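You operate a simulated robot arm through the tools that you are given. There is no shell and no other tool. Be economical: measure what you need, move in short steps, check, and stop when the job is done.

The job below is to be done with a simulated robot arm. You get a single attempt, and the scene is never put back.

Task
Lock the lanes off and prove them dead.
Fine: isolator off, lock bolt in; then try lane three's switch and see LOCKED on the lane display, switch it off again, and try the jog key once; nothing may move. Leave the other controls alone.

It is judged by the outcome, as a careful person would: the job done as asked, and still so three seconds after it is handed in. It fails if anything else is knocked over, pushed out of place, dropped, spilled or broken.

Robot
A 7-joint arm with a two-finger parallel gripper, fixed in place. Base frame: the origin is at the foot of the arm, x ahead of it, y to its left, z up. Readings come in m, rad, newtons and seconds.
Its first joint turns from -1.152 to 1.152 rad. Payload 2.5 kg.
The tool frame sits at the grasp point between the pads (the TCP): z along the fingers, y along the line on which they close. The tips reach 0.023 m beyond it. Largest opening 0.094 m; finger width 0.038, thickness 0.01; the body of the gripper, 0.054 by 0.096 m, starts 0.039 m behind the TCP.
Orientation is that of the tool frame in the base frame, as a unit quaternion [w, x, y, z]. With the fingers straight down and closing along the base's y, the tool's x points along the base's -x, its y along +y and its z along -z.

Tools
- The arm moves only by the tool step_arm. Its argument "increments" is text: rows parted by semicolons, each of 7 numbers parted by spaces: the gripper command, from -1 (shut) to 1 (fully open), values between in proportion, then the shift along the base's x, y, z in mm, then the turn, a rotation vector about the base's x, y, z in rad. In form: claw dx dy dz wx wy wz; .... A call has 1 to 10 rows; each row shifts and turns the commanded pose from where the row before left it. Each row takes 0.2 s and may step no farther than 0.05 m and 0.15 rad from the row before; otherwise, or with a gripper value out of range, the whole call is refused. A pose out of reach is approached as far as the arm can. The call stops where the force on the tool passes 40 N (or 10 N more than at its start, if that is more) or the arm is blocked; 0.2 s more then pass. The fingers move at their own pace (about 0.108 m/s each) and stop on an object; they squeeze with about 25 N. The grip force told is the motor's: it shows also when the fingers shut on nothing. Time passes only in rows, and 0.2 s behind the last, so rows that do not move let the fingers close. It gives the time, the measured TCP pose, the force on the tool (base axes), the opening and the grip force at its end, in the units of the frame above (readings bear some noise).
- Cameras (640 x 400 px; columns grow to the right, rows downward): "scene" is fixed at [0.0662, -0.3936, 0.5608]; the picture's right is [1.00, 0.02, 0.00], its down [0.01, -0.47, -0.88] and it looks along [-0.02, 0.88, -0.47] (base axes); focal length 214 px, centre (320, 200). "wrist" rides on the gripper at [0.086, 0.016, -0.075] in the tool frame; the picture's right is [-0.18, 0.98, 0.00], its down [-0.58, -0.11, -0.81] and it looks along [-0.79, -0.15, 0.59] (tool axes); focal length 243 px, centre (320, 200). There is no depth. A picture from a camera that has moved, and an enlarged one, comes with that camera's place and axes in the base frame and with its lens. The place of the scene camera against the robot may be out by one fixed shift of up to 0.018 m in any direction.
- grab_frame(camera): a new picture of that camera. The clock stands still meanwhile.
- close_up(camera, box): a new picture of the part [left, top, right, bottom] of that camera's present view, enlarged. The clock stands still meanwhile.
- job_done(): hands the job in; it is judged then, once.

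Go step by step. Nothing tells you positions but the pictures and the camera data: compare them with the known pose of the tool, close in by small moves and look again before you grip or let go. The budget is 120 turns and 64 pictures, counting those below and the enlarged ones. Unless the task says otherwise, let go and move clear before handing in, and close with one line.

The tools are called after ">>>" as name(argument=value, ...) on one line, values as JSON. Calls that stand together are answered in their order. step_arm: Moves the arm, as the interface text tells. Its arguments: {"type":"object","properties":{"increments":{"type":"string"}},"required":["increments"]} The other tools are called the same way: grab_frame (camera) takes a picture; close_up (camera, box) takes an enlarged picture of a part of a camera's view; job_done () hands the job in.

At the start:

```text
t: 0.0
tool_pos: [0.4064, 0.0548, 0.431]
tool_rot: [0.0, 0.0, 1.0, 0.0]
contact_force: [0.8, -0.5, -0.1]
width: 0.0939
gripper_force: 0.0
```

scene: 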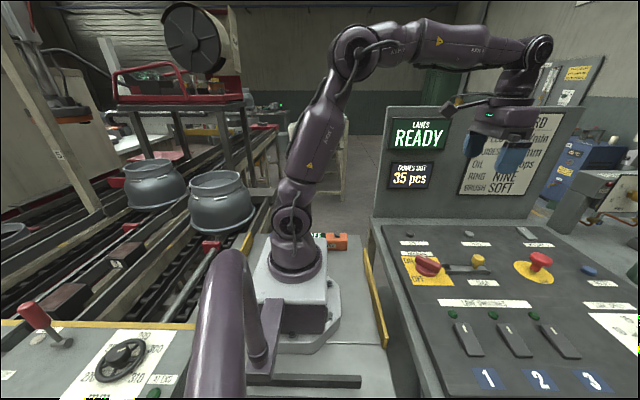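
wrist: 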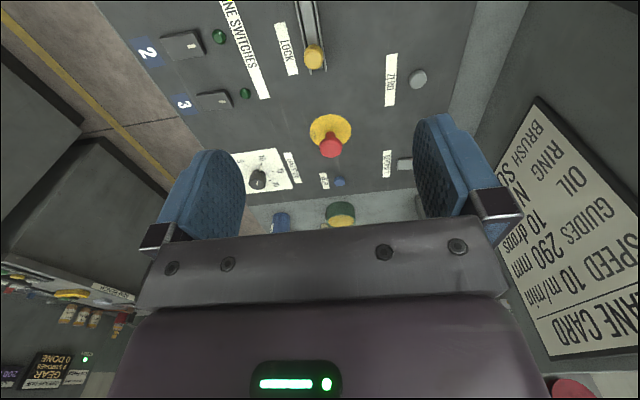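

I see a control panel to the right of the arm with a red isolator on a yellow plate, a lock bolt beside it, an E-stop mushroom, three lane switches and other small controls. I'll enlarge the views to read labels.

>>> close_up(camera="scene", box=[370, 210, 530, 310])

>>> close_up(camera="scene", box=[480, 210, 640, 310])

>>> close_up(camera="scene", box=[430, 300, 640, 400])

>>> close_up(camera="wrist", box=[120, 0, 440, 220])

```text
4.00 times, centred on (450, 260) of scene
camera zoom: at [0.0662, -0.3936, 0.5608], right [1.0, 0.02, 0.0], down [0.01, -0.47, -0.88], along [-0.02, 0.88, -0.47], focal length 858 px, centre (-200, -40)
```

zoom: 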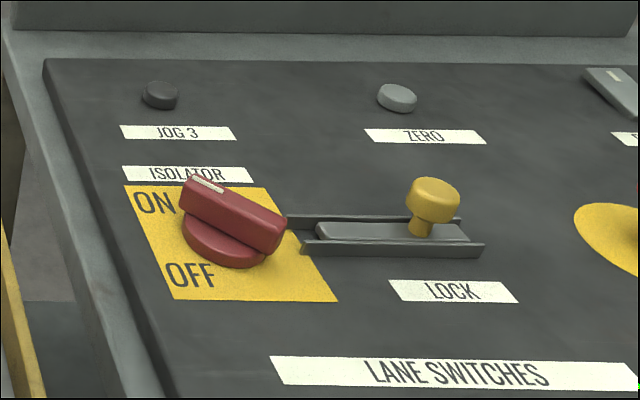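

```text
4.00 times, centred on (560, 260) of scene
camera zoom: at [0.0662, -0.3936, 0.5608], right [1.0, 0.02, 0.0], down [0.01, -0.47, -0.88], along [-0.02, 0.88, -0.47], focal length 858 px, centre (-640, -40)
```

zoom: 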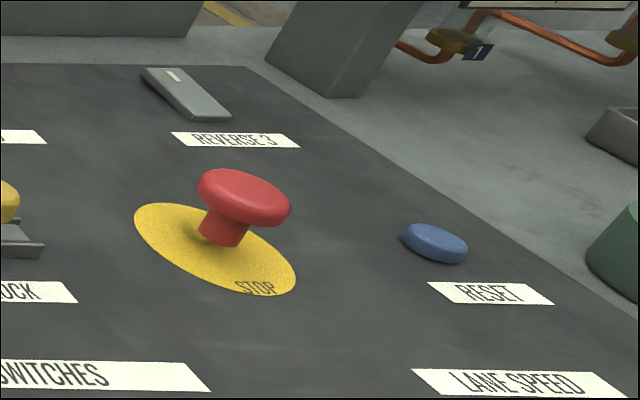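

```text
3.05 times, centred on (535, 350) of scene
camera zoom: at [0.0662, -0.3936, 0.5608], right [1.0, 0.02, 0.0], down [0.01, -0.47, -0.88], along [-0.02, 0.88, -0.47], focal length 654 px, centre (-335, -257)
```

zoom: 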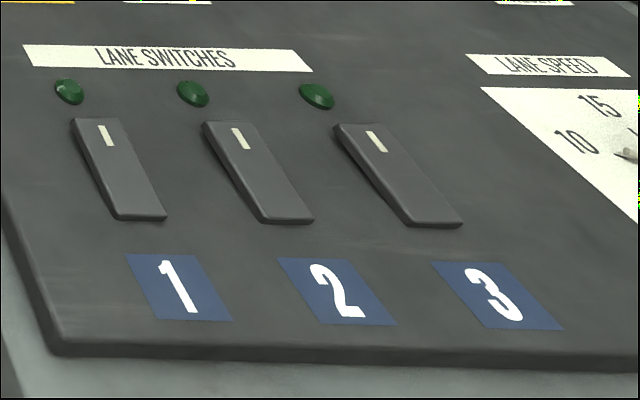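

```text
1.82 times, centred on (280, 110) of wrist
camera zoom: at [0.3198, 0.071, 0.5066], right [0.18, 0.98, 0.0], down [0.58, -0.11, 0.81], along [0.79, -0.15, -0.59], focal length 441 px, centre (393, 364)
```

zoom: 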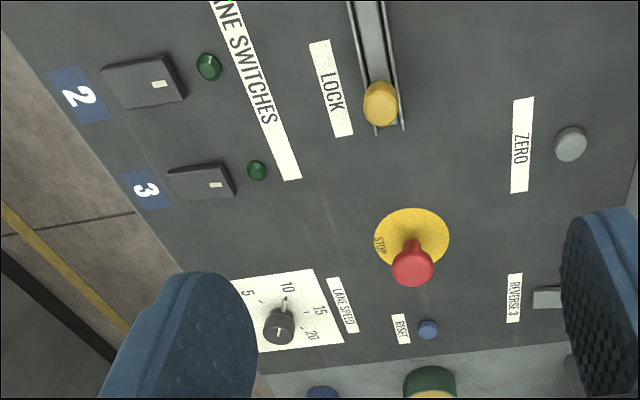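

The panel is about level near z≈0.11. The isolator seems to be at (0.34, 0.03), lock knob (0.47, 0.03), lane 3 switch (0.52, -0.15) and JOG 3 (0.35, 0.18). I'll move back for a better wrist view of the isolator.

>>> step_arm(increments="1 -34 -6 -10 0 0 0; 1 -34 -6 -10 0 0 0; 1 -34 -6 -10 0 0 0; 1 -34 -6 -10 0 0 0; 1 0 0 0 0 0 0")

>>> grab_frame(camera="wrist")

```text
t: 1.2
tool_pos: [0.2706, 0.0337, 0.3919]
tool_rot: [0.0, 0.0, 1.0, 0.0]
contact_force: [-0.4, -0.9, -0.3]
width: 0.0942
gripper_force: 0.0
```

```text
57 pictures are left
camera wrist: at [0.1844, 0.0487, 0.4657], right [0.18, 0.98, 0.0], down [0.58, -0.11, 0.81], along [0.79, -0.15, -0.59], focal length 243 px, centre (320, 200)
```

wrist: 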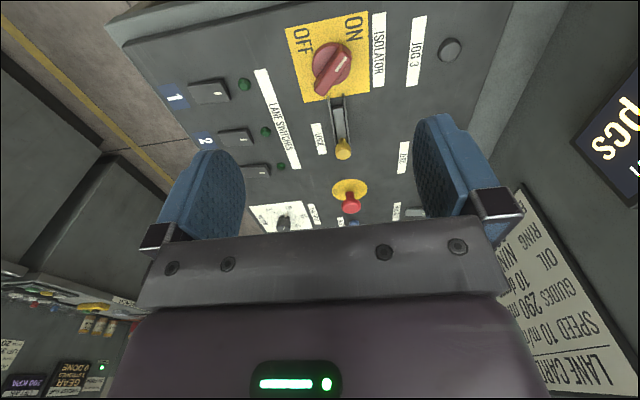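

>>> close_up(camera="wrist", box=[240, 0, 496, 160])

```text
2.50 times, centred on (368, 80) of wrist
camera zoom: at [0.1844, 0.0487, 0.4657], right [0.18, 0.98, 0.0], down [0.58, -0.11, 0.81], along [0.79, -0.15, -0.59], focal length 606 px, centre (200, 500)
```

zoom: 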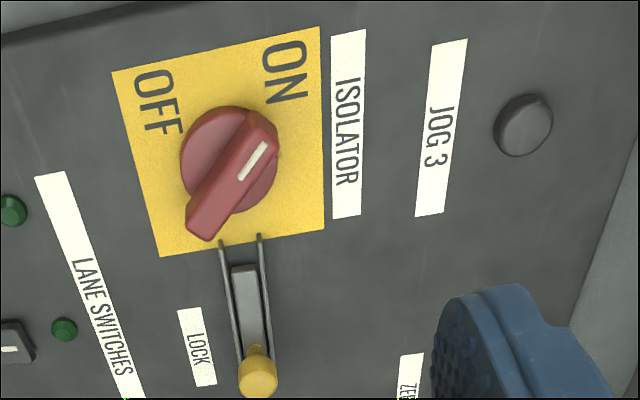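

The wrist views agree: isolator pivot ≈ (0.3385, 0.037), handle top z ≈ 0.152, bar lying at 135° and pointing ON; OFF is 90° counter-clockwise. I'll go above it with the gripper turned -45°.

>>> step_arm(increments="1 11.3 0.5 -23 0 0 -0.131; 1 11.3 0.5 -23 0 0 -0.131; 1 11.3 0.5 -23 0 0 -0.131; 1 11.3 0.5 -23 0 0 -0.131; 1 11.3 0.5 -23 0 0 -0.131; 1 11.4 0.5 -23 0 0 -0.13; 1 0 0 0 0 0 0")

>>> grab_frame(camera="wrist")

>>> close_up(camera="scene", box=[360, 170, 520, 300])

```text
t: 2.8
tool_pos: [0.34, 0.0358, 0.2514]
tool_rot: [0.001, 0.384, 0.924, -0.001]
contact_force: [0.4, 0.2, -0.3]
width: 0.094
gripper_force: 0.0
```

```text
55 pictures are left
camera wrist: at [0.2892, 0.1092, 0.3269], right [0.83, 0.56, 0.0], down [0.33, -0.49, 0.81], along [0.45, -0.67, -0.59], focal length 243 px, centre (320, 200)
```

wrist: 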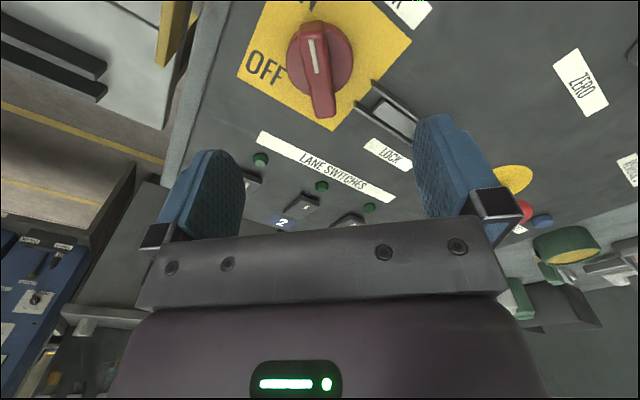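

```text
3.08 times, centred on (440, 235) of scene
camera zoom: at [0.0662, -0.3936, 0.5608], right [1.0, 0.02, 0.0], down [0.01, -0.47, -0.88], along [-0.02, 0.88, -0.47], focal length 660 px, centre (-49, 92)
```

zoom: 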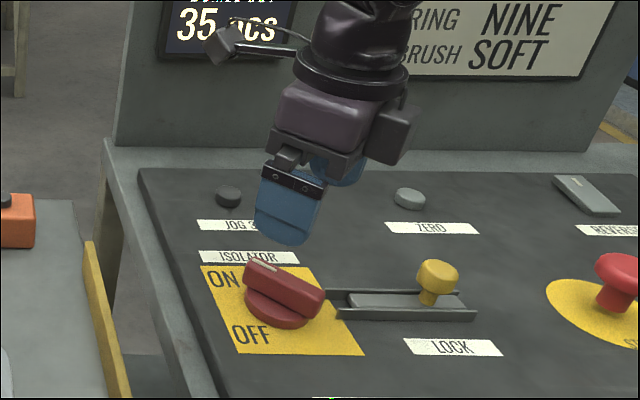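

The handle centre checks out at (0.3385, 0.036), aligned with the gripper. Descend and close.

>>> step_arm(increments="1 -1 0 -30 0 0 0; 1 0 0 -30 0 0 0; 1 0 0 -20 0 0 0; 1 0 0 -12 0 0 0; 1 0 0 0 0 0 0")

>>> close_up(camera="scene", box=[360, 190, 520, 320])

```text
t: 4.0
tool_pos: [0.3383, 0.0336, 0.1595]
tool_rot: [0.001, 0.383, 0.924, 0.0]
contact_force: [0.1, 0.4, 0.2]
width: 0.0938
gripper_force: 0.0
```

```text
3.08 times, centred on (440, 255) of scene
camera zoom: at [0.0662, -0.3936, 0.5608], right [1.0, 0.02, 0.0], down [0.01, -0.47, -0.88], along [-0.02, 0.88, -0.47], focal length 660 px, centre (-49, 31)
```

zoom: 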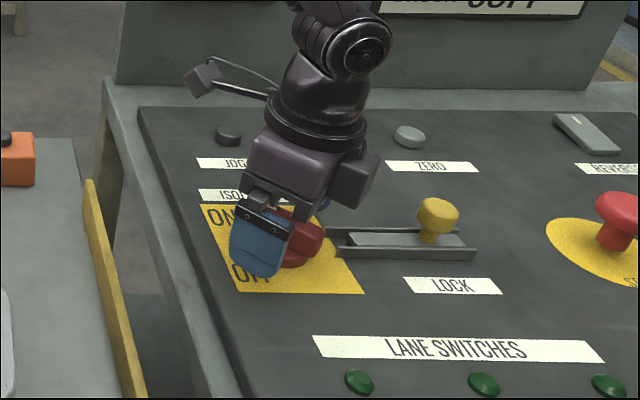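

The fingers straddle the handle. Close on it.

>>> step_arm(increments="1 0 2 -2 0 0 0; 0 0 0 0 0 0 0; -1 0 0 0 0 0 0; -1 0 0 0 0 0 0; -1 0 0 0 0 0 0")

```text
t: 5.2
tool_pos: [0.3385, 0.0362, 0.1577]
tool_rot: [0.001, 0.382, 0.924, 0.001]
contact_force: [13.2, 10.8, -10.4]
width: 0.0179
gripper_force: 45.7
```

Gripped (18 mm bar) with some side load, so I'll ease toward the load a little.

>>> step_arm(increments="-1 1 0.8 0 0 0 0; -1 0 0 0 0 0 0")

```text
t: 5.8
tool_pos: [0.3387, 0.0358, 0.1584]
tool_rot: [0.0, 0.383, 0.924, -0.001]
contact_force: [4.7, 9.8, -15.3]
width: 0.018
gripper_force: 44.9
```

Load is reduced. Start turning counter-clockwise.

>>> step_arm(increments="-1 0.3 0.8 0 0 0 0.1; -1 0 0 0 0 0 0.1; -1 0 0 0 0 0 0.1")

```text
t: 6.6
tool_pos: [0.3379, 0.0356, 0.1586]
tool_rot: [-0.001, 0.241, 0.971, -0.001]
contact_force: [10.0, -1.0, -39.0]
width: 0.0178
gripper_force: 44.7
```

The turn works (about 17° so far) but there's vertical load building; I'll probe with a small z shift.

>>> step_arm(increments="-1 0 0 -1 0 0 0; -1 0 0 0 0 0 0")

```text
t: 7.2
tool_pos: [0.3376, 0.0361, 0.1579]
tool_rot: [-0.001, 0.24, 0.971, -0.001]
contact_force: [-13.7, -9.0, -2.3]
width: 0.0179
gripper_force: 45.2
```

Lower relieved it. Continue turning with small corrections.

>>> step_arm(increments="-1 -0.8 -0.6 0 0 0 0.1; -1 0 0 0 0 0 0.1; -1 0 0 0 0 0 0.1")

```text
t: 8.0
tool_pos: [0.3382, 0.0349, 0.1592]
tool_rot: [-0.001, 0.092, 0.996, -0.001]
contact_force: [-7.4, -13.1, 9.1]
width: 0.018
gripper_force: 44.5
```

>>> step_arm(increments="-1 -0.4 -0.8 0.3 0 0 0.1; -1 0 0 0 0 0 0.1; -1 0 0 0 0 0 0.1")

```text
t: 8.8
tool_pos: [0.3375, 0.0341, 0.1584]
tool_rot: [0.0, -0.058, 0.998, 0.0]
contact_force: [-9.2, -14.2, 1.4]
width: 0.0179
gripper_force: 45.1
```

About 52° turned. Continue.

>>> step_arm(increments="-1 -0.6 -0.9 0 0 0 0.1; -1 0 0 0 0 0 0.1; -1 0 0 0 0 0 0.1")

>>> close_up(camera="scene", box=[360, 190, 520, 320])

```text
t: 9.5
tool_pos: [0.3374, 0.0337, 0.1579]
tool_rot: [0.003, -0.172, 0.985, 0.0]
contact_force: [3.4, -0.9, -1.9]
width: 0.0176
gripper_force: 44.9
stopped in row 3: the force on the tool passed its limit (the readings are from after the stop); the commanded pose is now the measured one
```

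```text
3.08 times, centred on (440, 255) of scene
camera zoom: at [0.0662, -0.3936, 0.5608], right [1.0, 0.02, 0.0], down [0.01, -0.47, -0.88], along [-0.02, 0.88, -0.47], focal length 660 px, centre (-49, 31)
```

zoom: 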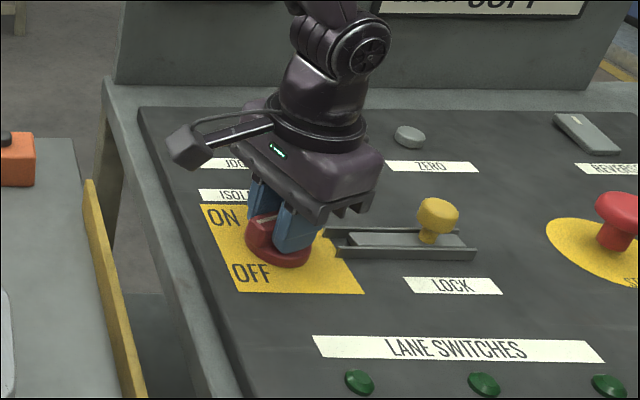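

It stopped on a force peak about 65° in; residual force is small now. Continue in gentle steps.

>>> step_arm(increments="-1 0 0 0 0 0 0.07; -1 0 0 0 0 0 0.07")

```text
t: 10.1
tool_pos: [0.3378, 0.0343, 0.1586]
tool_rot: [0.001, -0.239, 0.971, 0.0]
contact_force: [6.9, -2.0, -3.0]
width: 0.0177
gripper_force: 44.8
```

>>> step_arm(increments="-1 0.4 0 -0.2 0 0 0.07; -1 0 0 0 0 0 0.07; -1 0 0 0 0 0 0.07")

```text
t: 10.9
tool_pos: [0.3376, 0.0333, 0.1577]
tool_rot: [0.001, -0.339, 0.941, 0.0]
contact_force: [-6.9, -13.4, 7.4]
width: 0.0178
gripper_force: 45.2
```

>>> step_arm(increments="-1 -0.4 -0.7 0.3 0 0 0.05; -1 0 0 0 0 0 0.05; -1 0 0 0 0 0 0.03")

>>> grab_frame(camera="wrist")

```text
t: 11.7
tool_pos: [0.338, 0.0332, 0.1592]
tool_rot: [0.003, -0.398, 0.918, 0.001]
contact_force: [3.0, -3.1, 7.9]
width: 0.018
gripper_force: 45.0
```

```text
51 pictures are left
camera wrist: at [0.2667, -0.0185, 0.2327], right [-0.59, 0.81, 0.0], down [0.47, 0.35, 0.81], along [0.65, 0.48, -0.59], focal length 243 px, centre (320, 200)
```

wrist: 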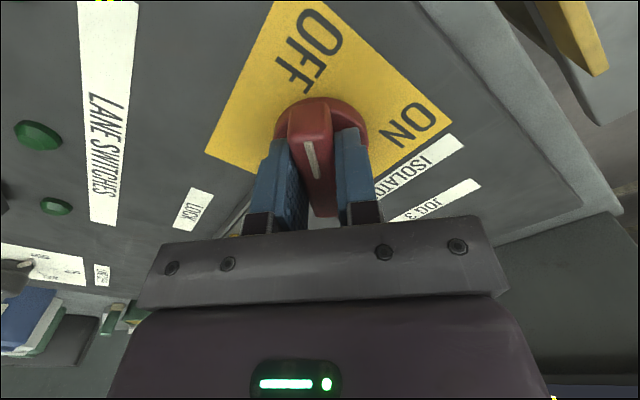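

The bar points at OFF. Release, rise, and look.

>>> step_arm(increments="-0.2 0 0 0 0 0 0; 0.2 0 0 0 0 0 0; 0.2 0 0 25 0 0 0; 0.2 0 0 40 0 0 0; 0.2 0 0 40 0 0 0; 0.2 0 0 0 0 0 0")

>>> close_up(camera="scene", box=[360, 100, 552, 300])

>>> grab_frame(camera="wrist")

```text
t: 13.1
tool_pos: [0.3385, 0.0315, 0.2644]
tool_rot: [0.001, -0.4, 0.916, 0.0]
contact_force: [0.0, -0.4, 0.1]
width: 0.0564
gripper_force: 0.0
```

```text
2.00 times, centred on (456, 200) of scene
camera zoom: at [0.0662, -0.3936, 0.5608], right [1.0, 0.02, 0.0], down [0.01, -0.47, -0.88], along [-0.02, 0.88, -0.47], focal length 429 px, centre (48, 200)
```

zoom: 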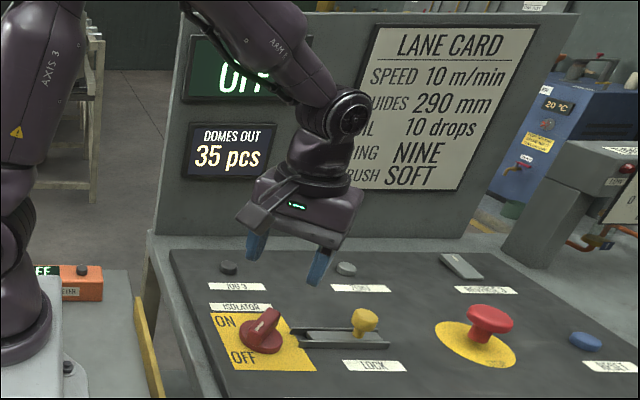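

```text
49 pictures are left
camera wrist: at [0.2671, -0.0211, 0.3389], right [-0.6, 0.8, 0.0], down [0.47, 0.35, 0.81], along [0.65, 0.48, -0.59], focal length 243 px, centre (320, 200)
```

wrist: 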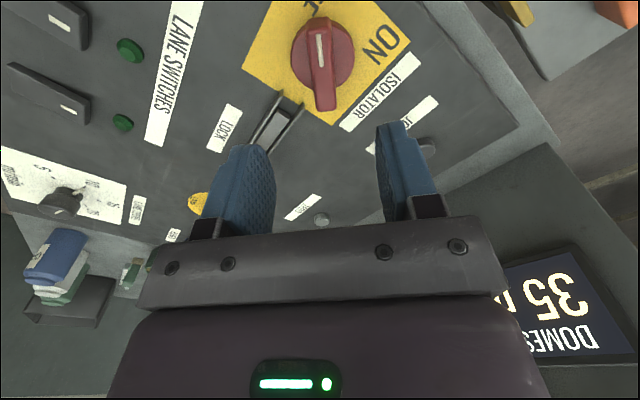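

The display now reads OFF. Next, move over the lock knob at about (0.466, 0.034) with the gripper squared up; the slot runs along x.

>>> step_arm(increments="0.2 15 0.5 0 0 0 -0.137; 0.2 15 0.5 0 0 0 -0.137; 0.2 15 0.5 0 0 0 -0.137; 0.2 15 0.5 0 0 0 -0.137; 0.2 15 0.5 0 0 0 -0.137; 0.2 15 0.5 0 0 0 -0.138; 0.2 0 0 0 0 0 0")

>>> grab_frame(camera="wrist")

>>> close_up(camera="scene", box=[370, 100, 562, 300])

```text
t: 14.7
tool_pos: [0.4279, 0.0361, 0.2629]
tool_rot: [0.002, 0.0, 1.0, -0.001]
contact_force: [0.0, -0.1, 0.9]
width: 0.0563
gripper_force: 0.1
```

```text
48 pictures are left
camera wrist: at [0.34, 0.052, 0.3389], right [0.18, 0.98, 0.0], down [0.58, -0.11, 0.81], along [0.79, -0.15, -0.59], focal length 243 px, centre (320, 200)
```

wrist: 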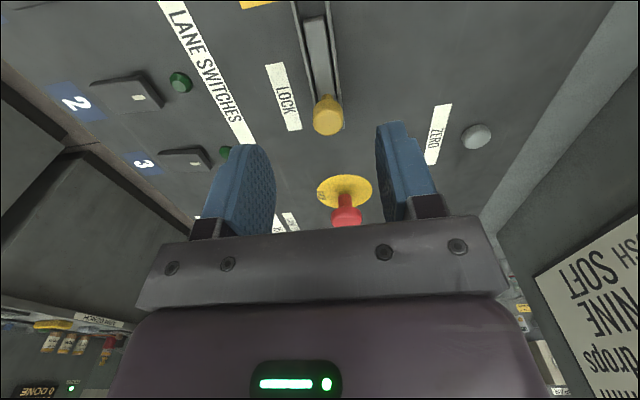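

```text
2.00 times, centred on (466, 200) of scene
camera zoom: at [0.0662, -0.3936, 0.5608], right [1.0, 0.02, 0.0], down [0.01, -0.47, -0.88], along [-0.02, 0.88, -0.47], focal length 429 px, centre (28, 200)
```

zoom: 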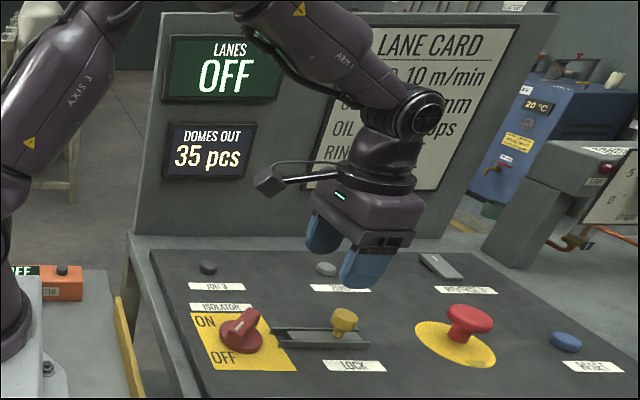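

I need a sharper look at the knob from here.

>>> close_up(camera="wrist", box=[272, 40, 384, 160])

```text
3.33 times, centred on (328, 100) of wrist
camera zoom: at [0.34, 0.052, 0.3389], right [0.18, 0.98, 0.0], down [0.58, -0.11, 0.81], along [0.79, -0.15, -0.59], focal length 809 px, centre (293, 533)
```

zoom: 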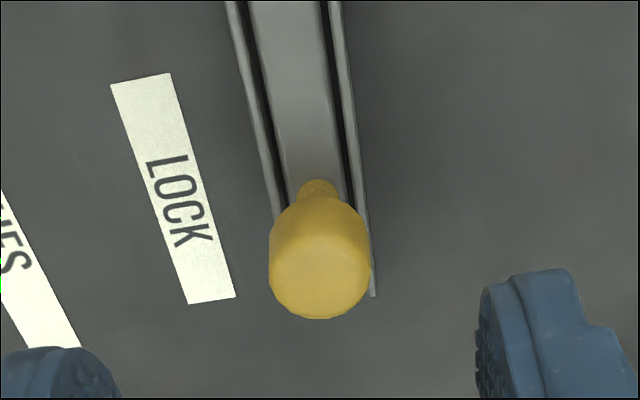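

Knob top is at about (0.468, 0.035, 0.158). Go over it, descend to TCP z≈0.160 and close.

>>> step_arm(increments="0.2 20 -0.5 0 0 0 0; 0.2 20 -0.5 -20 0 0 0; 0.2 0 0 -35 0 0 0; 0.2 0 0 -30 0 0 0; 0.2 0 0 -17 0 0 0; 0.2 0 0 0 0 0 0")

>>> close_up(camera="scene", box=[400, 190, 560, 320])

>>> close_up(camera="wrist", box=[200, 40, 440, 240])

```text
t: 16.1
tool_pos: [0.47, 0.0344, 0.1601]
tool_rot: [0.001, -0.002, 1.0, -0.001]
contact_force: [0.4, -0.3, 1.2]
width: 0.0564
gripper_force: 0.0
```

```text
3.08 times, centred on (480, 255) of scene
camera zoom: at [0.0662, -0.3936, 0.5608], right [1.0, 0.02, 0.0], down [0.01, -0.47, -0.88], along [-0.02, 0.88, -0.47], focal length 660 px, centre (-172, 31)
```

zoom: 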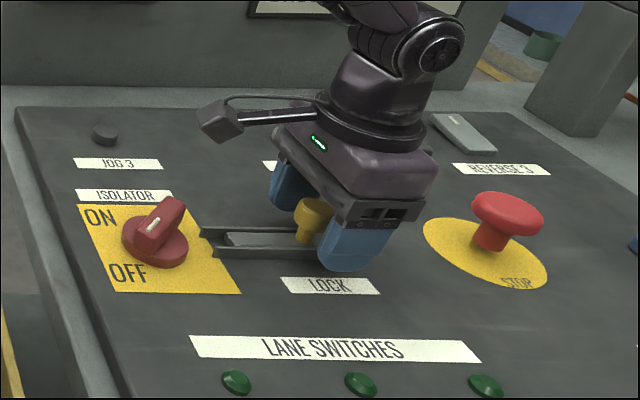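

```text
2.00 times, centred on (320, 140) of wrist
camera zoom: at [0.3825, 0.0504, 0.2358], right [0.18, 0.98, 0.0], down [0.58, -0.11, 0.81], along [0.79, -0.15, -0.59], focal length 485 px, centre (320, 320)
```

zoom: 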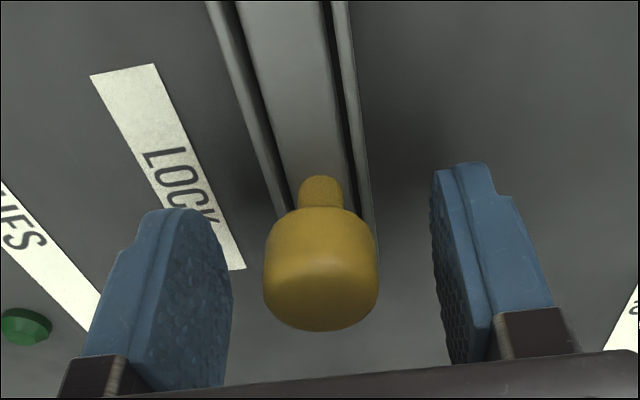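

The knob is between the fingers. Close and pull toward the isolator (-x).

>>> step_arm(increments="-0.3 0 0 0 0 0 0; -1 0 0 0 0 0 0; -1 0 0 0 0 0 0")

```text
t: 16.9
tool_pos: [0.4695, 0.0349, 0.1614]
tool_rot: [0.001, 0.0, 1.0, 0.0]
contact_force: [-0.8, 6.6, -3.6]
width: 0.025
gripper_force: 45.2
```

>>> step_arm(increments="-1 -4 0.3 0 0 0 0; -1 -5 0 0 0 0 0; -1 -5 0 0 0 0 0; -1 -5 0 0 0 0 0")

```text
t: 17.9
tool_pos: [0.4501, 0.0354, 0.1604]
tool_rot: [0.0, 0.0, 1.0, -0.001]
contact_force: [-0.1, 0.3, -5.5]
width: 0.025
gripper_force: 45.3
```

>>> step_arm(increments="-1 -5 0 0 0 0 0; -1 -5 0 0 0 0 0; -1 -5 0 0 0 0 0; -1 -5 0 0 0 0 0; -1 -5 0 0 0 0 0")

>>> close_up(camera="scene", box=[370, 90, 562, 300])

```text
t: 19.0
tool_pos: [0.4347, 0.0339, 0.1641]
tool_rot: [0.014, 0.0, 1.0, -0.001]
contact_force: [7.1, 0.2, -6.3]
width: 0.025
gripper_force: 45.1
stopped in row 5: the force on the tool passed its limit (the readings are from after the stop); the commanded pose is now the measured one
```

```text
1.90 times, centred on (466, 195) of scene
camera zoom: at [0.0662, -0.3936, 0.5608], right [1.0, 0.02, 0.0], down [0.01, -0.47, -0.88], along [-0.02, 0.88, -0.47], focal length 408 px, centre (42, 210)
```

zoom: 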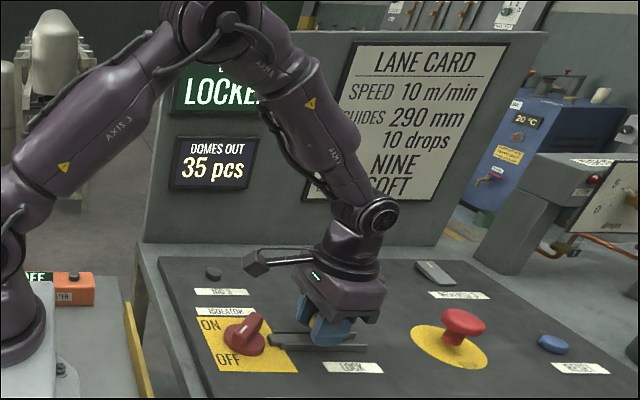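

The display reads LOCKED; the bolt hit its end. Release, straighten the small tilt, and rise.

>>> step_arm(increments="-0.4 0 0 0 0 0 0; 0.2 0 0 0 0 0 0; 0.2 0 0 20 0 0.028 0; 0.2 0 0 40 0 0 0; 0.2 0 0 40 0 0 0; 0.2 0 0 0 0 0 0")

>>> close_up(camera="scene", box=[370, 90, 562, 300])

>>> grab_frame(camera="wrist")

```text
t: 20.4
tool_pos: [0.4348, 0.0326, 0.2656]
tool_rot: [-0.002, 0.0, 1.0, 0.0]
contact_force: [0.0, -0.1, -0.2]
width: 0.0563
gripper_force: 0.0
```

```text
1.90 times, centred on (466, 195) of scene
camera zoom: at [0.0662, -0.3936, 0.5608], right [1.0, 0.02, 0.0], down [0.01, -0.47, -0.88], along [-0.02, 0.88, -0.47], focal length 408 px, centre (42, 210)
```

zoom: 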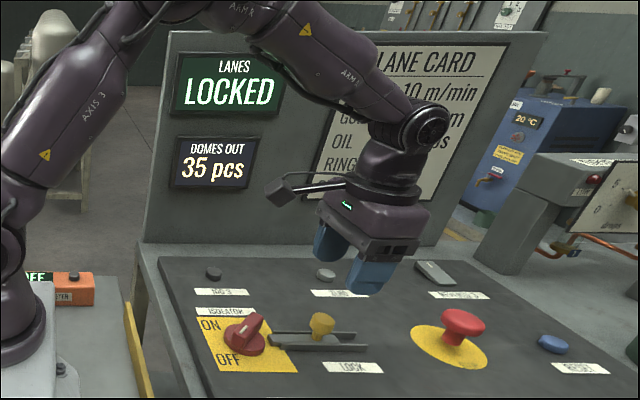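

```text
41 pictures are left
camera wrist: at [0.3472, 0.0493, 0.3407], right [0.18, 0.98, 0.0], down [0.58, -0.11, 0.8], along [0.79, -0.15, -0.59], focal length 243 px, centre (320, 200)
```

wrist: 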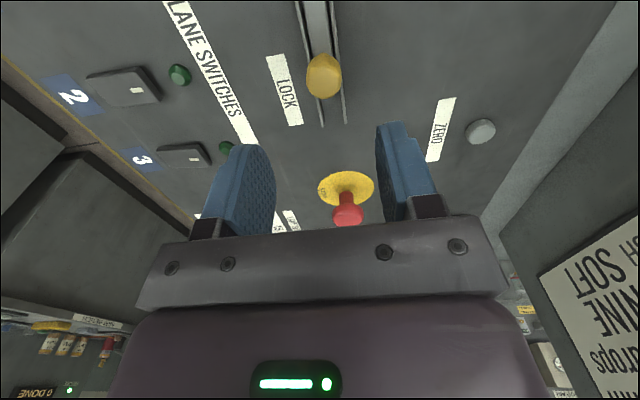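

Bolt is in and LOCKED shows. Now lane three's rocker; I'll close the fingers and move back to view the lane switches.

>>> step_arm(increments="-1 0 -35 0 0 0 0; -1 0 -35 0 0 0 0; -1 0 -35 0 0 0 0; -1 0 -35 0 0 0 0; -1 0 -35 0 0 0 0; -1 0 0 0 0 0 0")

>>> grab_frame(camera="wrist")

>>> close_up(camera="wrist", box=[260, 20, 460, 180])

```text
t: 21.8
tool_pos: [0.4348, -0.1421, 0.2649]
tool_rot: [-0.002, 0.001, 1.0, 0.0]
contact_force: [-0.1, -1.0, -0.4]
width: 0.0001
gripper_force: 24.7
```

```text
40 pictures are left
camera wrist: at [0.3474, -0.1249, 0.3409], right [0.18, 0.98, 0.0], down [0.58, -0.11, 0.8], along [0.79, -0.15, -0.59], focal length 243 px, centre (320, 200)
```

wrist: 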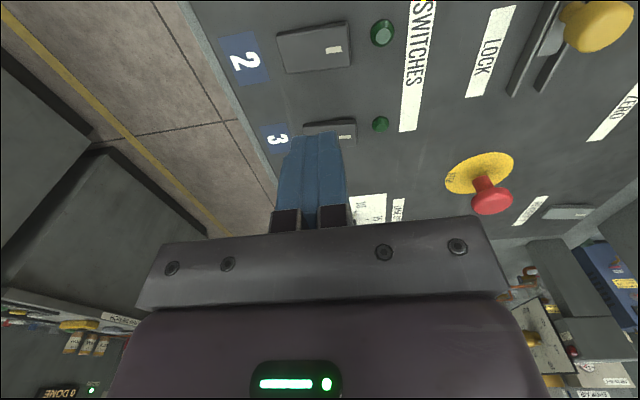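

```text
2.50 times, centred on (360, 100) of wrist
camera zoom: at [0.3474, -0.1249, 0.3409], right [0.18, 0.98, 0.0], down [0.58, -0.11, 0.8], along [0.79, -0.15, -0.59], focal length 606 px, centre (220, 450)
```

zoom: 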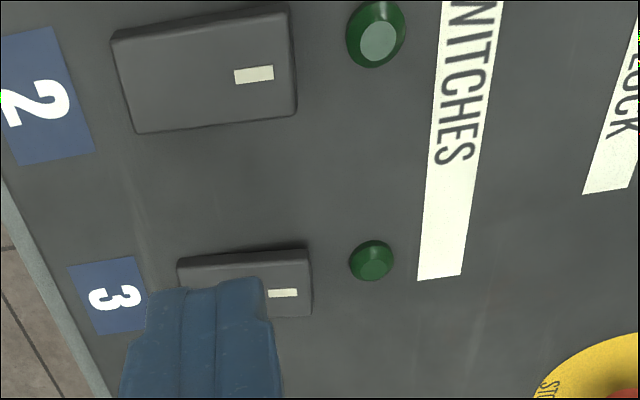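

>>> close_up(camera="wrist", box=[265, 10, 375, 80])

>>> close_up(camera="scene", box=[520, 305, 620, 385])

```text
5.71 times, centred on (320, 45) of wrist
camera zoom: at [0.3474, -0.1249, 0.3409], right [0.18, 0.98, 0.0], down [0.58, -0.11, 0.8], along [0.79, -0.15, -0.59], focal length 1386 px, centre (320, 1086)
```

zoom: 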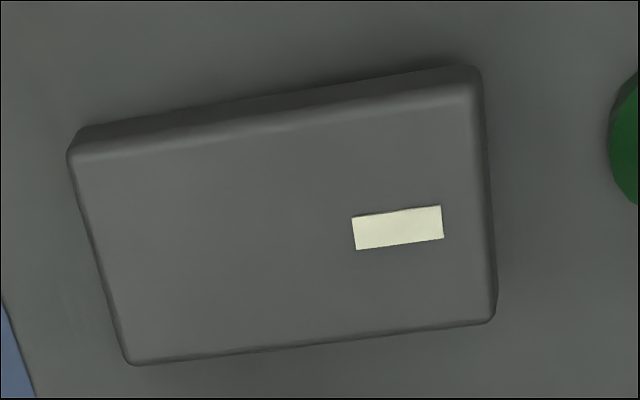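

```text
5.00 times, centred on (570, 345) of scene
camera zoom: at [0.0662, -0.3936, 0.5608], right [1.0, 0.02, 0.0], down [0.01, -0.47, -0.88], along [-0.02, 0.88, -0.47], focal length 1072 px, centre (-930, -525)
```

zoom: 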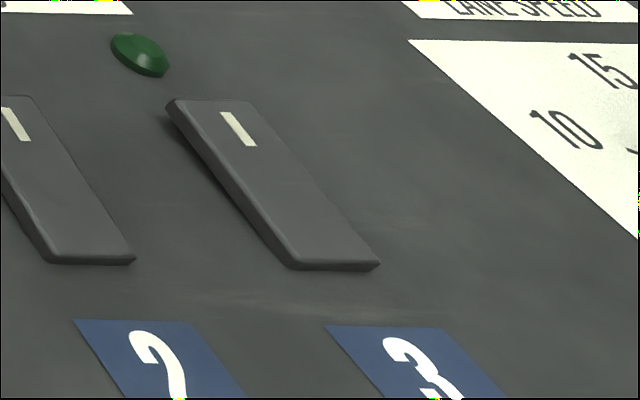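

Lane 3's rocker is centred near (0.520, -0.144); its "I" end (toward the lamp) is raised, so pressing there switches on. I'll position above the I end at (0.522, -0.124).

>>> step_arm(increments="-1 30 6 0 0 0 0; -1 30 6 -20 0 0 0; -1 27 6 -30 0 0 0; -1 0 0 -30 0 0 0; -1 0 0 -10 0 0 0; -1 0 0 0 0 0 0")

>>> close_up(camera="scene", box=[480, 250, 640, 370])

>>> close_up(camera="wrist", box=[220, 60, 420, 200])

```text
t: 23.2
tool_pos: [0.5206, -0.1233, 0.174]
tool_rot: [-0.001, 0.0, 1.0, 0.0]
contact_force: [-0.3, -0.5, 0.4]
width: 0.0
gripper_force: 25.4
```

```text
3.33 times, centred on (560, 310) of scene
camera zoom: at [0.0662, -0.3936, 0.5608], right [1.0, 0.02, 0.0], down [0.01, -0.47, -0.88], along [-0.02, 0.88, -0.47], focal length 715 px, centre (-480, -167)
```

zoom: 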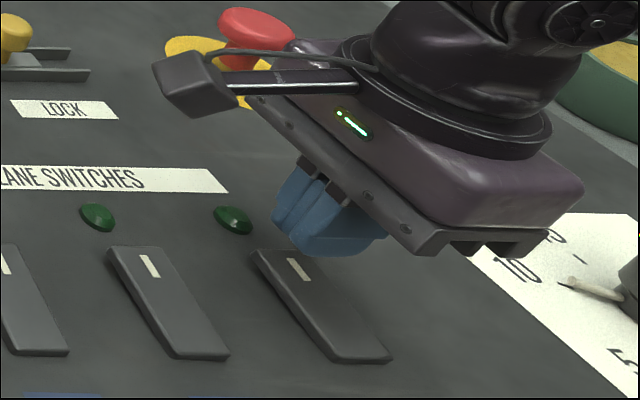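

```text
2.86 times, centred on (320, 130) of wrist
camera zoom: at [0.433, -0.1062, 0.249], right [0.18, 0.98, 0.0], down [0.58, -0.11, 0.8], along [0.79, -0.15, -0.59], focal length 693 px, centre (320, 400)
```

zoom: 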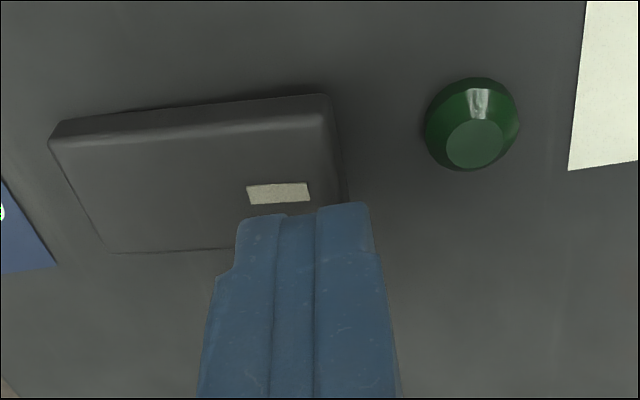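

Slight correction (+3 mm x, -4 mm y), then press down gently.

>>> step_arm(increments="-1 3 -4 -10 0 0 0; -1 0 0 -8 0 0 0; -1 0 0 -3 0 0 0; -1 0 0 -2 0 0 0; -1 0 0 -2 0 0 0")

```text
t: 24.3
tool_pos: [0.5246, -0.1268, 0.1563]
tool_rot: [0.0, 0.002, 1.0, 0.0]
contact_force: [-2.6, 1.5, 4.6]
width: 0.0
gripper_force: 24.7
stopped in row 5: the force on the tool passed its limit (the readings are from after the stop); the commanded pose is now the measured one
```

Contact; check the rocker and the display.

>>> close_up(camera="scene", box=[370, 90, 640, 380])

>>> close_up(camera="wrist", box=[220, 60, 420, 200])

```text
1.38 times, centred on (505, 235) of scene
camera zoom: at [0.0662, -0.3936, 0.5608], right [1.0, 0.02, 0.0], down [0.01, -0.47, -0.88], along [-0.02, 0.88, -0.47], focal length 296 px, centre (65, 152)
```

zoom: 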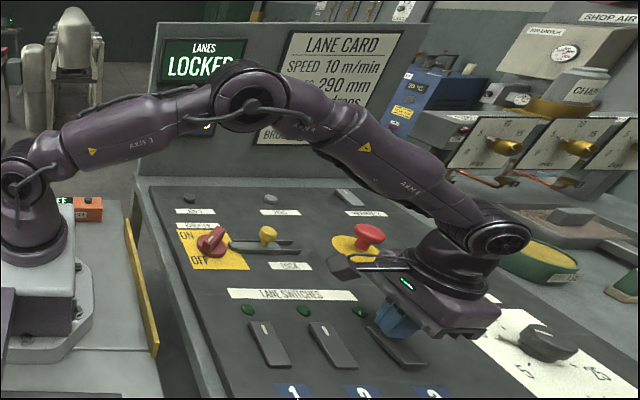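

```text
2.86 times, centred on (320, 130) of wrist
camera zoom: at [0.437, -0.1096, 0.2308], right [0.19, 0.98, 0.0], down [0.58, -0.11, 0.81], along [0.79, -0.15, -0.59], focal length 693 px, centre (320, 400)
```

zoom: 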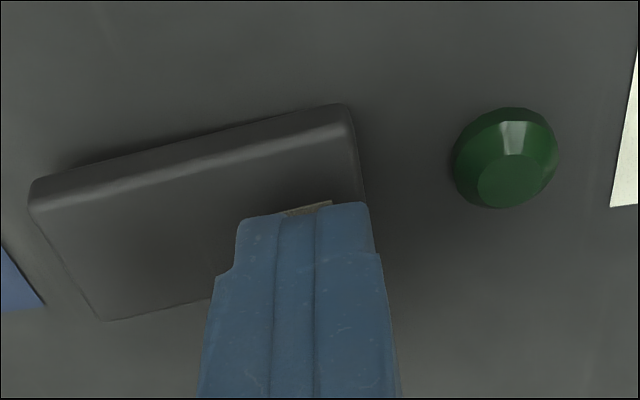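

The rocker may have tipped; raise and inspect.

>>> step_arm(increments="-1 0 0 20 0 0 0; -1 -30 0 20 0 0 0; -1 -40 0 20 0 0 0; -1 0 0 0 0 0 0")

>>> close_up(camera="scene", box=[460, 305, 620, 395])

>>> close_up(camera="scene", box=[370, 100, 520, 200])

>>> close_up(camera="wrist", box=[220, 0, 440, 160])

```text
t: 25.3
tool_pos: [0.4558, -0.1279, 0.2181]
tool_rot: [-0.001, 0.001, 1.0, -0.001]
contact_force: [0.1, -0.5, 0.4]
width: 0.0001
gripper_force: 24.8
```

```text
4.00 times, centred on (540, 350) of scene
camera zoom: at [0.0662, -0.3936, 0.5608], right [1.0, 0.02, 0.0], down [0.01, -0.47, -0.88], along [-0.02, 0.88, -0.47], focal length 858 px, centre (-560, -400)
```

zoom: 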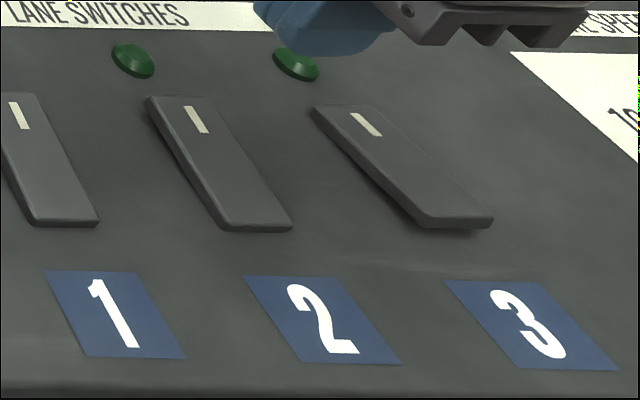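

```text
4.00 times, centred on (445, 150) of scene
camera zoom: at [0.0662, -0.3936, 0.5608], right [1.0, 0.02, 0.0], down [0.01, -0.47, -0.88], along [-0.02, 0.88, -0.47], focal length 858 px, centre (-180, 400)
```

zoom: 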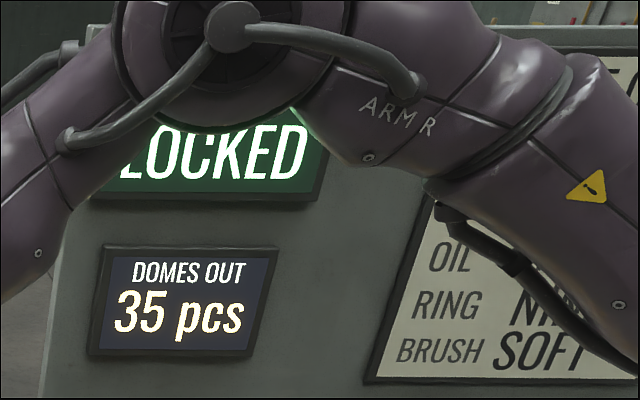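

```text
2.50 times, centred on (330, 80) of wrist
camera zoom: at [0.3685, -0.1106, 0.2921], right [0.19, 0.98, 0.0], down [0.58, -0.11, 0.81], along [0.79, -0.15, -0.59], focal length 606 px, centre (295, 500)
```

zoom: 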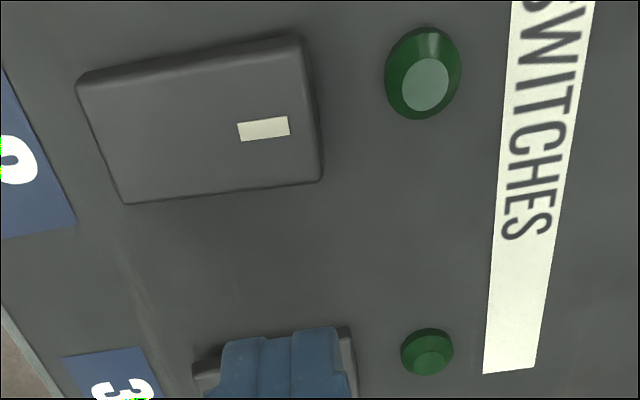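

Lane 3's rocker has tipped ON; the display reads LOCKED, the lamp stays dark and the count is 35. Now press its front end to switch off.

>>> step_arm(increments="-1 33 -18 0 0 0 0; -1 33 -18 -15 0 0 0; -1 0 0 -23 0 0 0; -1 0 0 -10 0 0 0; -1 0 0 0 0 0 0")

>>> close_up(camera="scene", box=[480, 290, 640, 390])

>>> close_up(camera="wrist", box=[220, 60, 420, 200])

```text
t: 26.5
tool_pos: [0.5215, -0.162, 0.1683]
tool_rot: [-0.001, 0.001, 1.0, -0.001]
contact_force: [-0.3, -0.2, 0.0]
width: 0.0002
gripper_force: 25.1
```

```text
4.00 times, centred on (560, 340) of scene
camera zoom: at [0.0662, -0.3936, 0.5608], right [1.0, 0.02, 0.0], down [0.01, -0.47, -0.88], along [-0.02, 0.88, -0.47], focal length 858 px, centre (-640, -360)
```

zoom: 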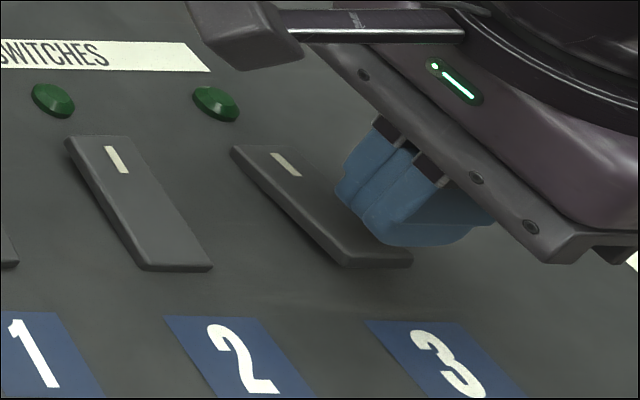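

```text
2.86 times, centred on (320, 130) of wrist
camera zoom: at [0.4341, -0.1454, 0.2429], right [0.19, 0.98, 0.0], down [0.58, -0.11, 0.81], along [0.79, -0.15, -0.59], focal length 693 px, centre (320, 400)
```

zoom: 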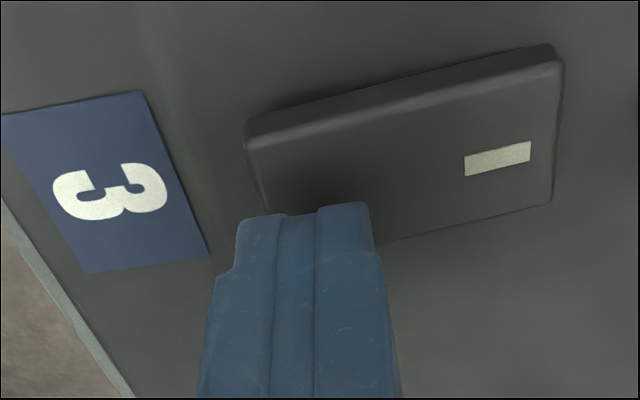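

Fingertips are above the front end; press down gently.

>>> step_arm(increments="-1 0 0 -5 0 0 0; -1 0 0 -4 0 0 0; -1 0 0 -3 0 0 0; -1 0 0 -2 0 0 0; -1 0 0 -2 0 0 0")

```text
t: 27.8
tool_pos: [0.5198, -0.1635, 0.156]
tool_rot: [-0.001, 0.001, 1.0, -0.001]
contact_force: [-3.2, 0.3, 4.0]
width: 0.0
gripper_force: 25.0
stopped in row 5: the force on the tool passed its limit (the readings are from after the stop); the commanded pose is now the measured one
```

>>> step_arm(increments="-1 0 0 25 0 0 0; -1 -30 30 30 0 0 0; -1 -35 35 20 0 0 0; -1 -35 35 10 0 0 0; -1 0 0 0 0 0 0")

>>> close_up(camera="scene", box=[460, 305, 620, 395])

>>> grab_frame(camera="scene")

```text
refused: row 2 steps farther than a row can; nothing moved
```

```text
4.00 times, centred on (540, 350) of scene
camera zoom: at [0.0662, -0.3936, 0.5608], right [1.0, 0.02, 0.0], down [0.01, -0.47, -0.88], along [-0.02, 0.88, -0.47], focal length 858 px, centre (-560, -400)
```

zoom: 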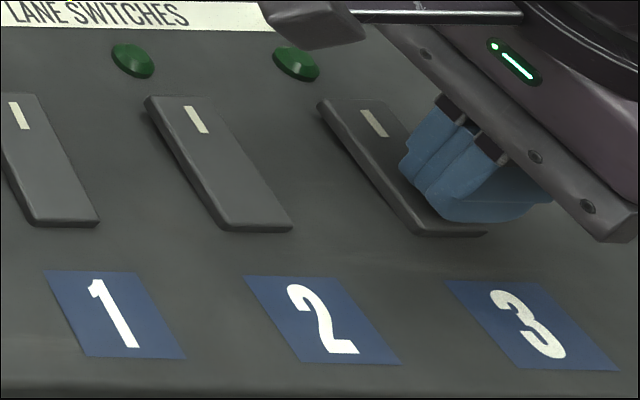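

```text
26 pictures are left
```

scene: 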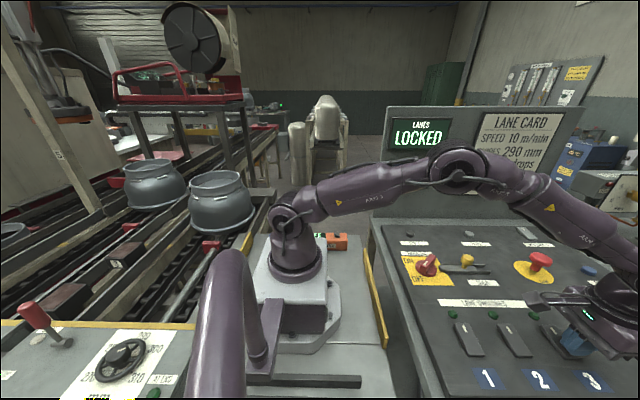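

The rocker appears to be back at OFF. That move was refused for step size; I'll use smaller rows: rise straight up, then head toward the jog key.

>>> step_arm(increments="-1 0 0 25 0 0 0; -1 0 0 40 0 0 0; -1 0 0 40 0 0 0; -1 -32 32 0 0 0 0; -1 -32 32 0 0 0 0; -1 -32 32 0 0 0 0; -1 -32 32 0 0 0 0; -1 -30 35 0 0 0 0; -1 -30 35 0 0 0 0; -1 0 0 0 0 0 0")

>>> close_up(camera="scene", box=[440, 300, 640, 400])

>>> grab_frame(camera="wrist")

```text
t: 30.0
tool_pos: [0.3368, 0.0367, 0.26]
tool_rot: [0.0, 0.001, 1.0, -0.002]
contact_force: [-0.2, -0.1, -1.0]
width: 0.0
gripper_force: 25.1
```

```text
3.20 times, centred on (540, 350) of scene
camera zoom: at [0.0662, -0.3936, 0.5608], right [1.0, 0.02, 0.0], down [0.01, -0.47, -0.88], along [-0.02, 0.88, -0.47], focal length 686 px, centre (-384, -280)
```

zoom: 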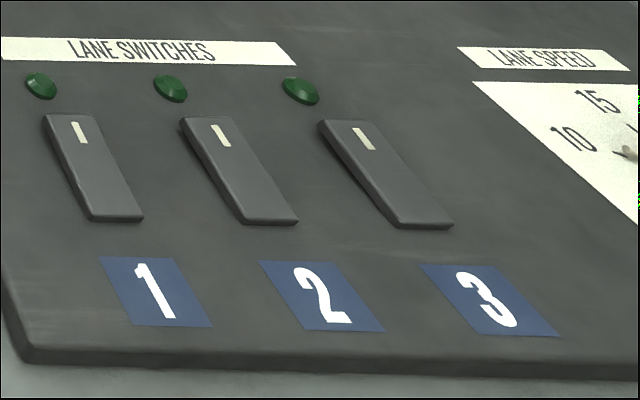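

```text
24 pictures are left
camera wrist: at [0.2502, 0.0537, 0.3353], right [0.19, 0.98, 0.0], down [0.58, -0.11, 0.81], along [0.79, -0.15, -0.59], focal length 243 px, centre (320, 200)
```

wrist: 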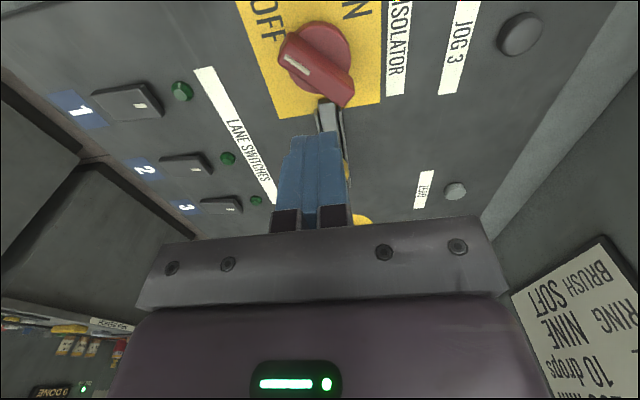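

Lane 3 is back OFF like the others. JOG 3 is at about (0.349, 0.185), top ≈0.13. Move above it.

>>> step_arm(increments="-1 3 37 0 0 0 0; -1 3 37 0 0 0 0; -1 3 37 0 0 0 0; -1 3 37 0 0 0 0; -1 0 0 -40 0 0 0; -1 0 0 -35 0 0 0; -1 0 0 0 0 0 0")

>>> close_up(camera="scene", box=[360, 180, 480, 260])

>>> close_up(camera="wrist", box=[220, 60, 420, 200])

```text
t: 31.6
tool_pos: [0.3465, 0.1813, 0.1835]
tool_rot: [0.0, 0.001, 1.0, 0.0]
contact_force: [0.4, 0.8, 0.0]
width: 0.0
gripper_force: 25.4
```

```text
5.00 times, centred on (420, 220) of scene
camera zoom: at [0.0662, -0.3936, 0.5608], right [1.0, 0.02, 0.0], down [0.01, -0.47, -0.88], along [-0.02, 0.88, -0.47], focal length 1072 px, centre (-180, 100)
```

zoom: 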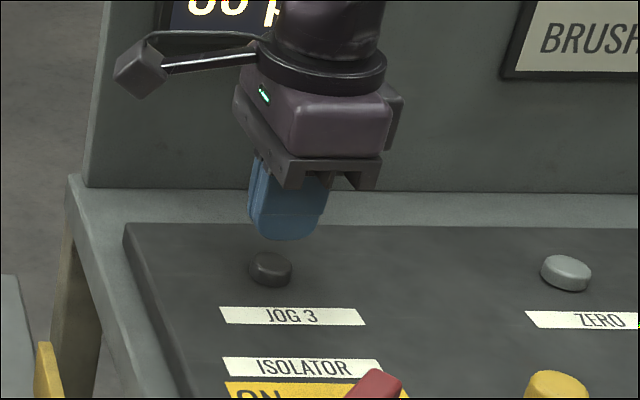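

```text
2.86 times, centred on (320, 130) of wrist
camera zoom: at [0.2596, 0.1977, 0.259], right [0.18, 0.98, 0.0], down [0.58, -0.11, 0.81], along [0.79, -0.15, -0.59], focal length 693 px, centre (320, 400)
```

zoom: 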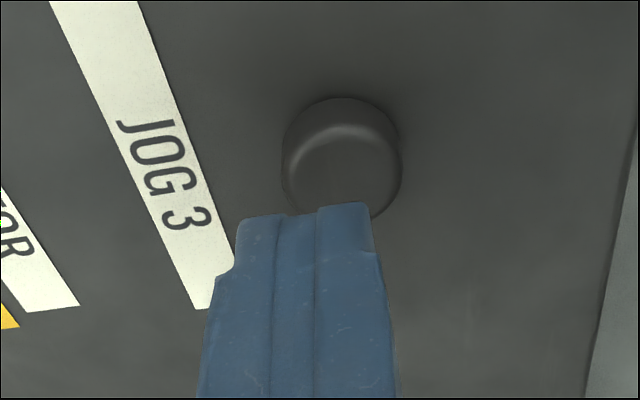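

Button centre (0.351, 0.186): shift +4, +4.5 mm and press once.

>>> step_arm(increments="-1 4 4.5 -10 0 0 0; -1 0 0 -10 0 0 0; -1 0 0 -4 0 0 0; -1 0 0 -3 0 0 0; -1 0 0 -2 0 0 0; -1 0 0 -2 0 0 0; -1 0 0 -2 0 0 0")

>>> close_up(camera="scene", box=[360, 90, 520, 270])

>>> close_up(camera="wrist", box=[220, 60, 420, 200])

```text
t: 33.2
tool_pos: [0.349, 0.1883, 0.1525]
tool_rot: [0.0, 0.001, 1.0, -0.001]
contact_force: [-4.0, -0.8, 12.1]
width: 0.0
gripper_force: 25.1
```

```text
2.22 times, centred on (440, 180) of scene
camera zoom: at [0.0661, -0.3936, 0.5608], right [1.0, 0.02, 0.0], down [0.01, -0.47, -0.88], along [-0.02, 0.88, -0.47], focal length 477 px, centre (53, 244)
```

zoom: 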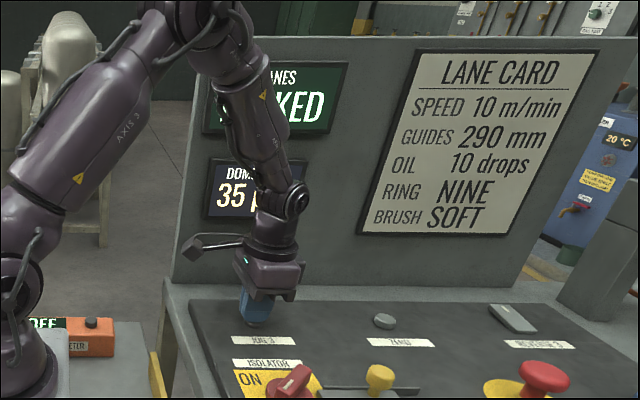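

```text
2.86 times, centred on (320, 130) of wrist
camera zoom: at [0.2616, 0.2041, 0.2272], right [0.18, 0.98, 0.0], down [0.58, -0.11, 0.81], along [0.79, -0.15, -0.59], focal length 693 px, centre (320, 400)
```

zoom: 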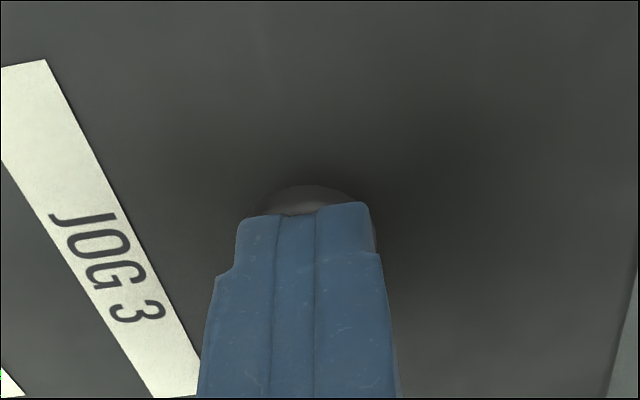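

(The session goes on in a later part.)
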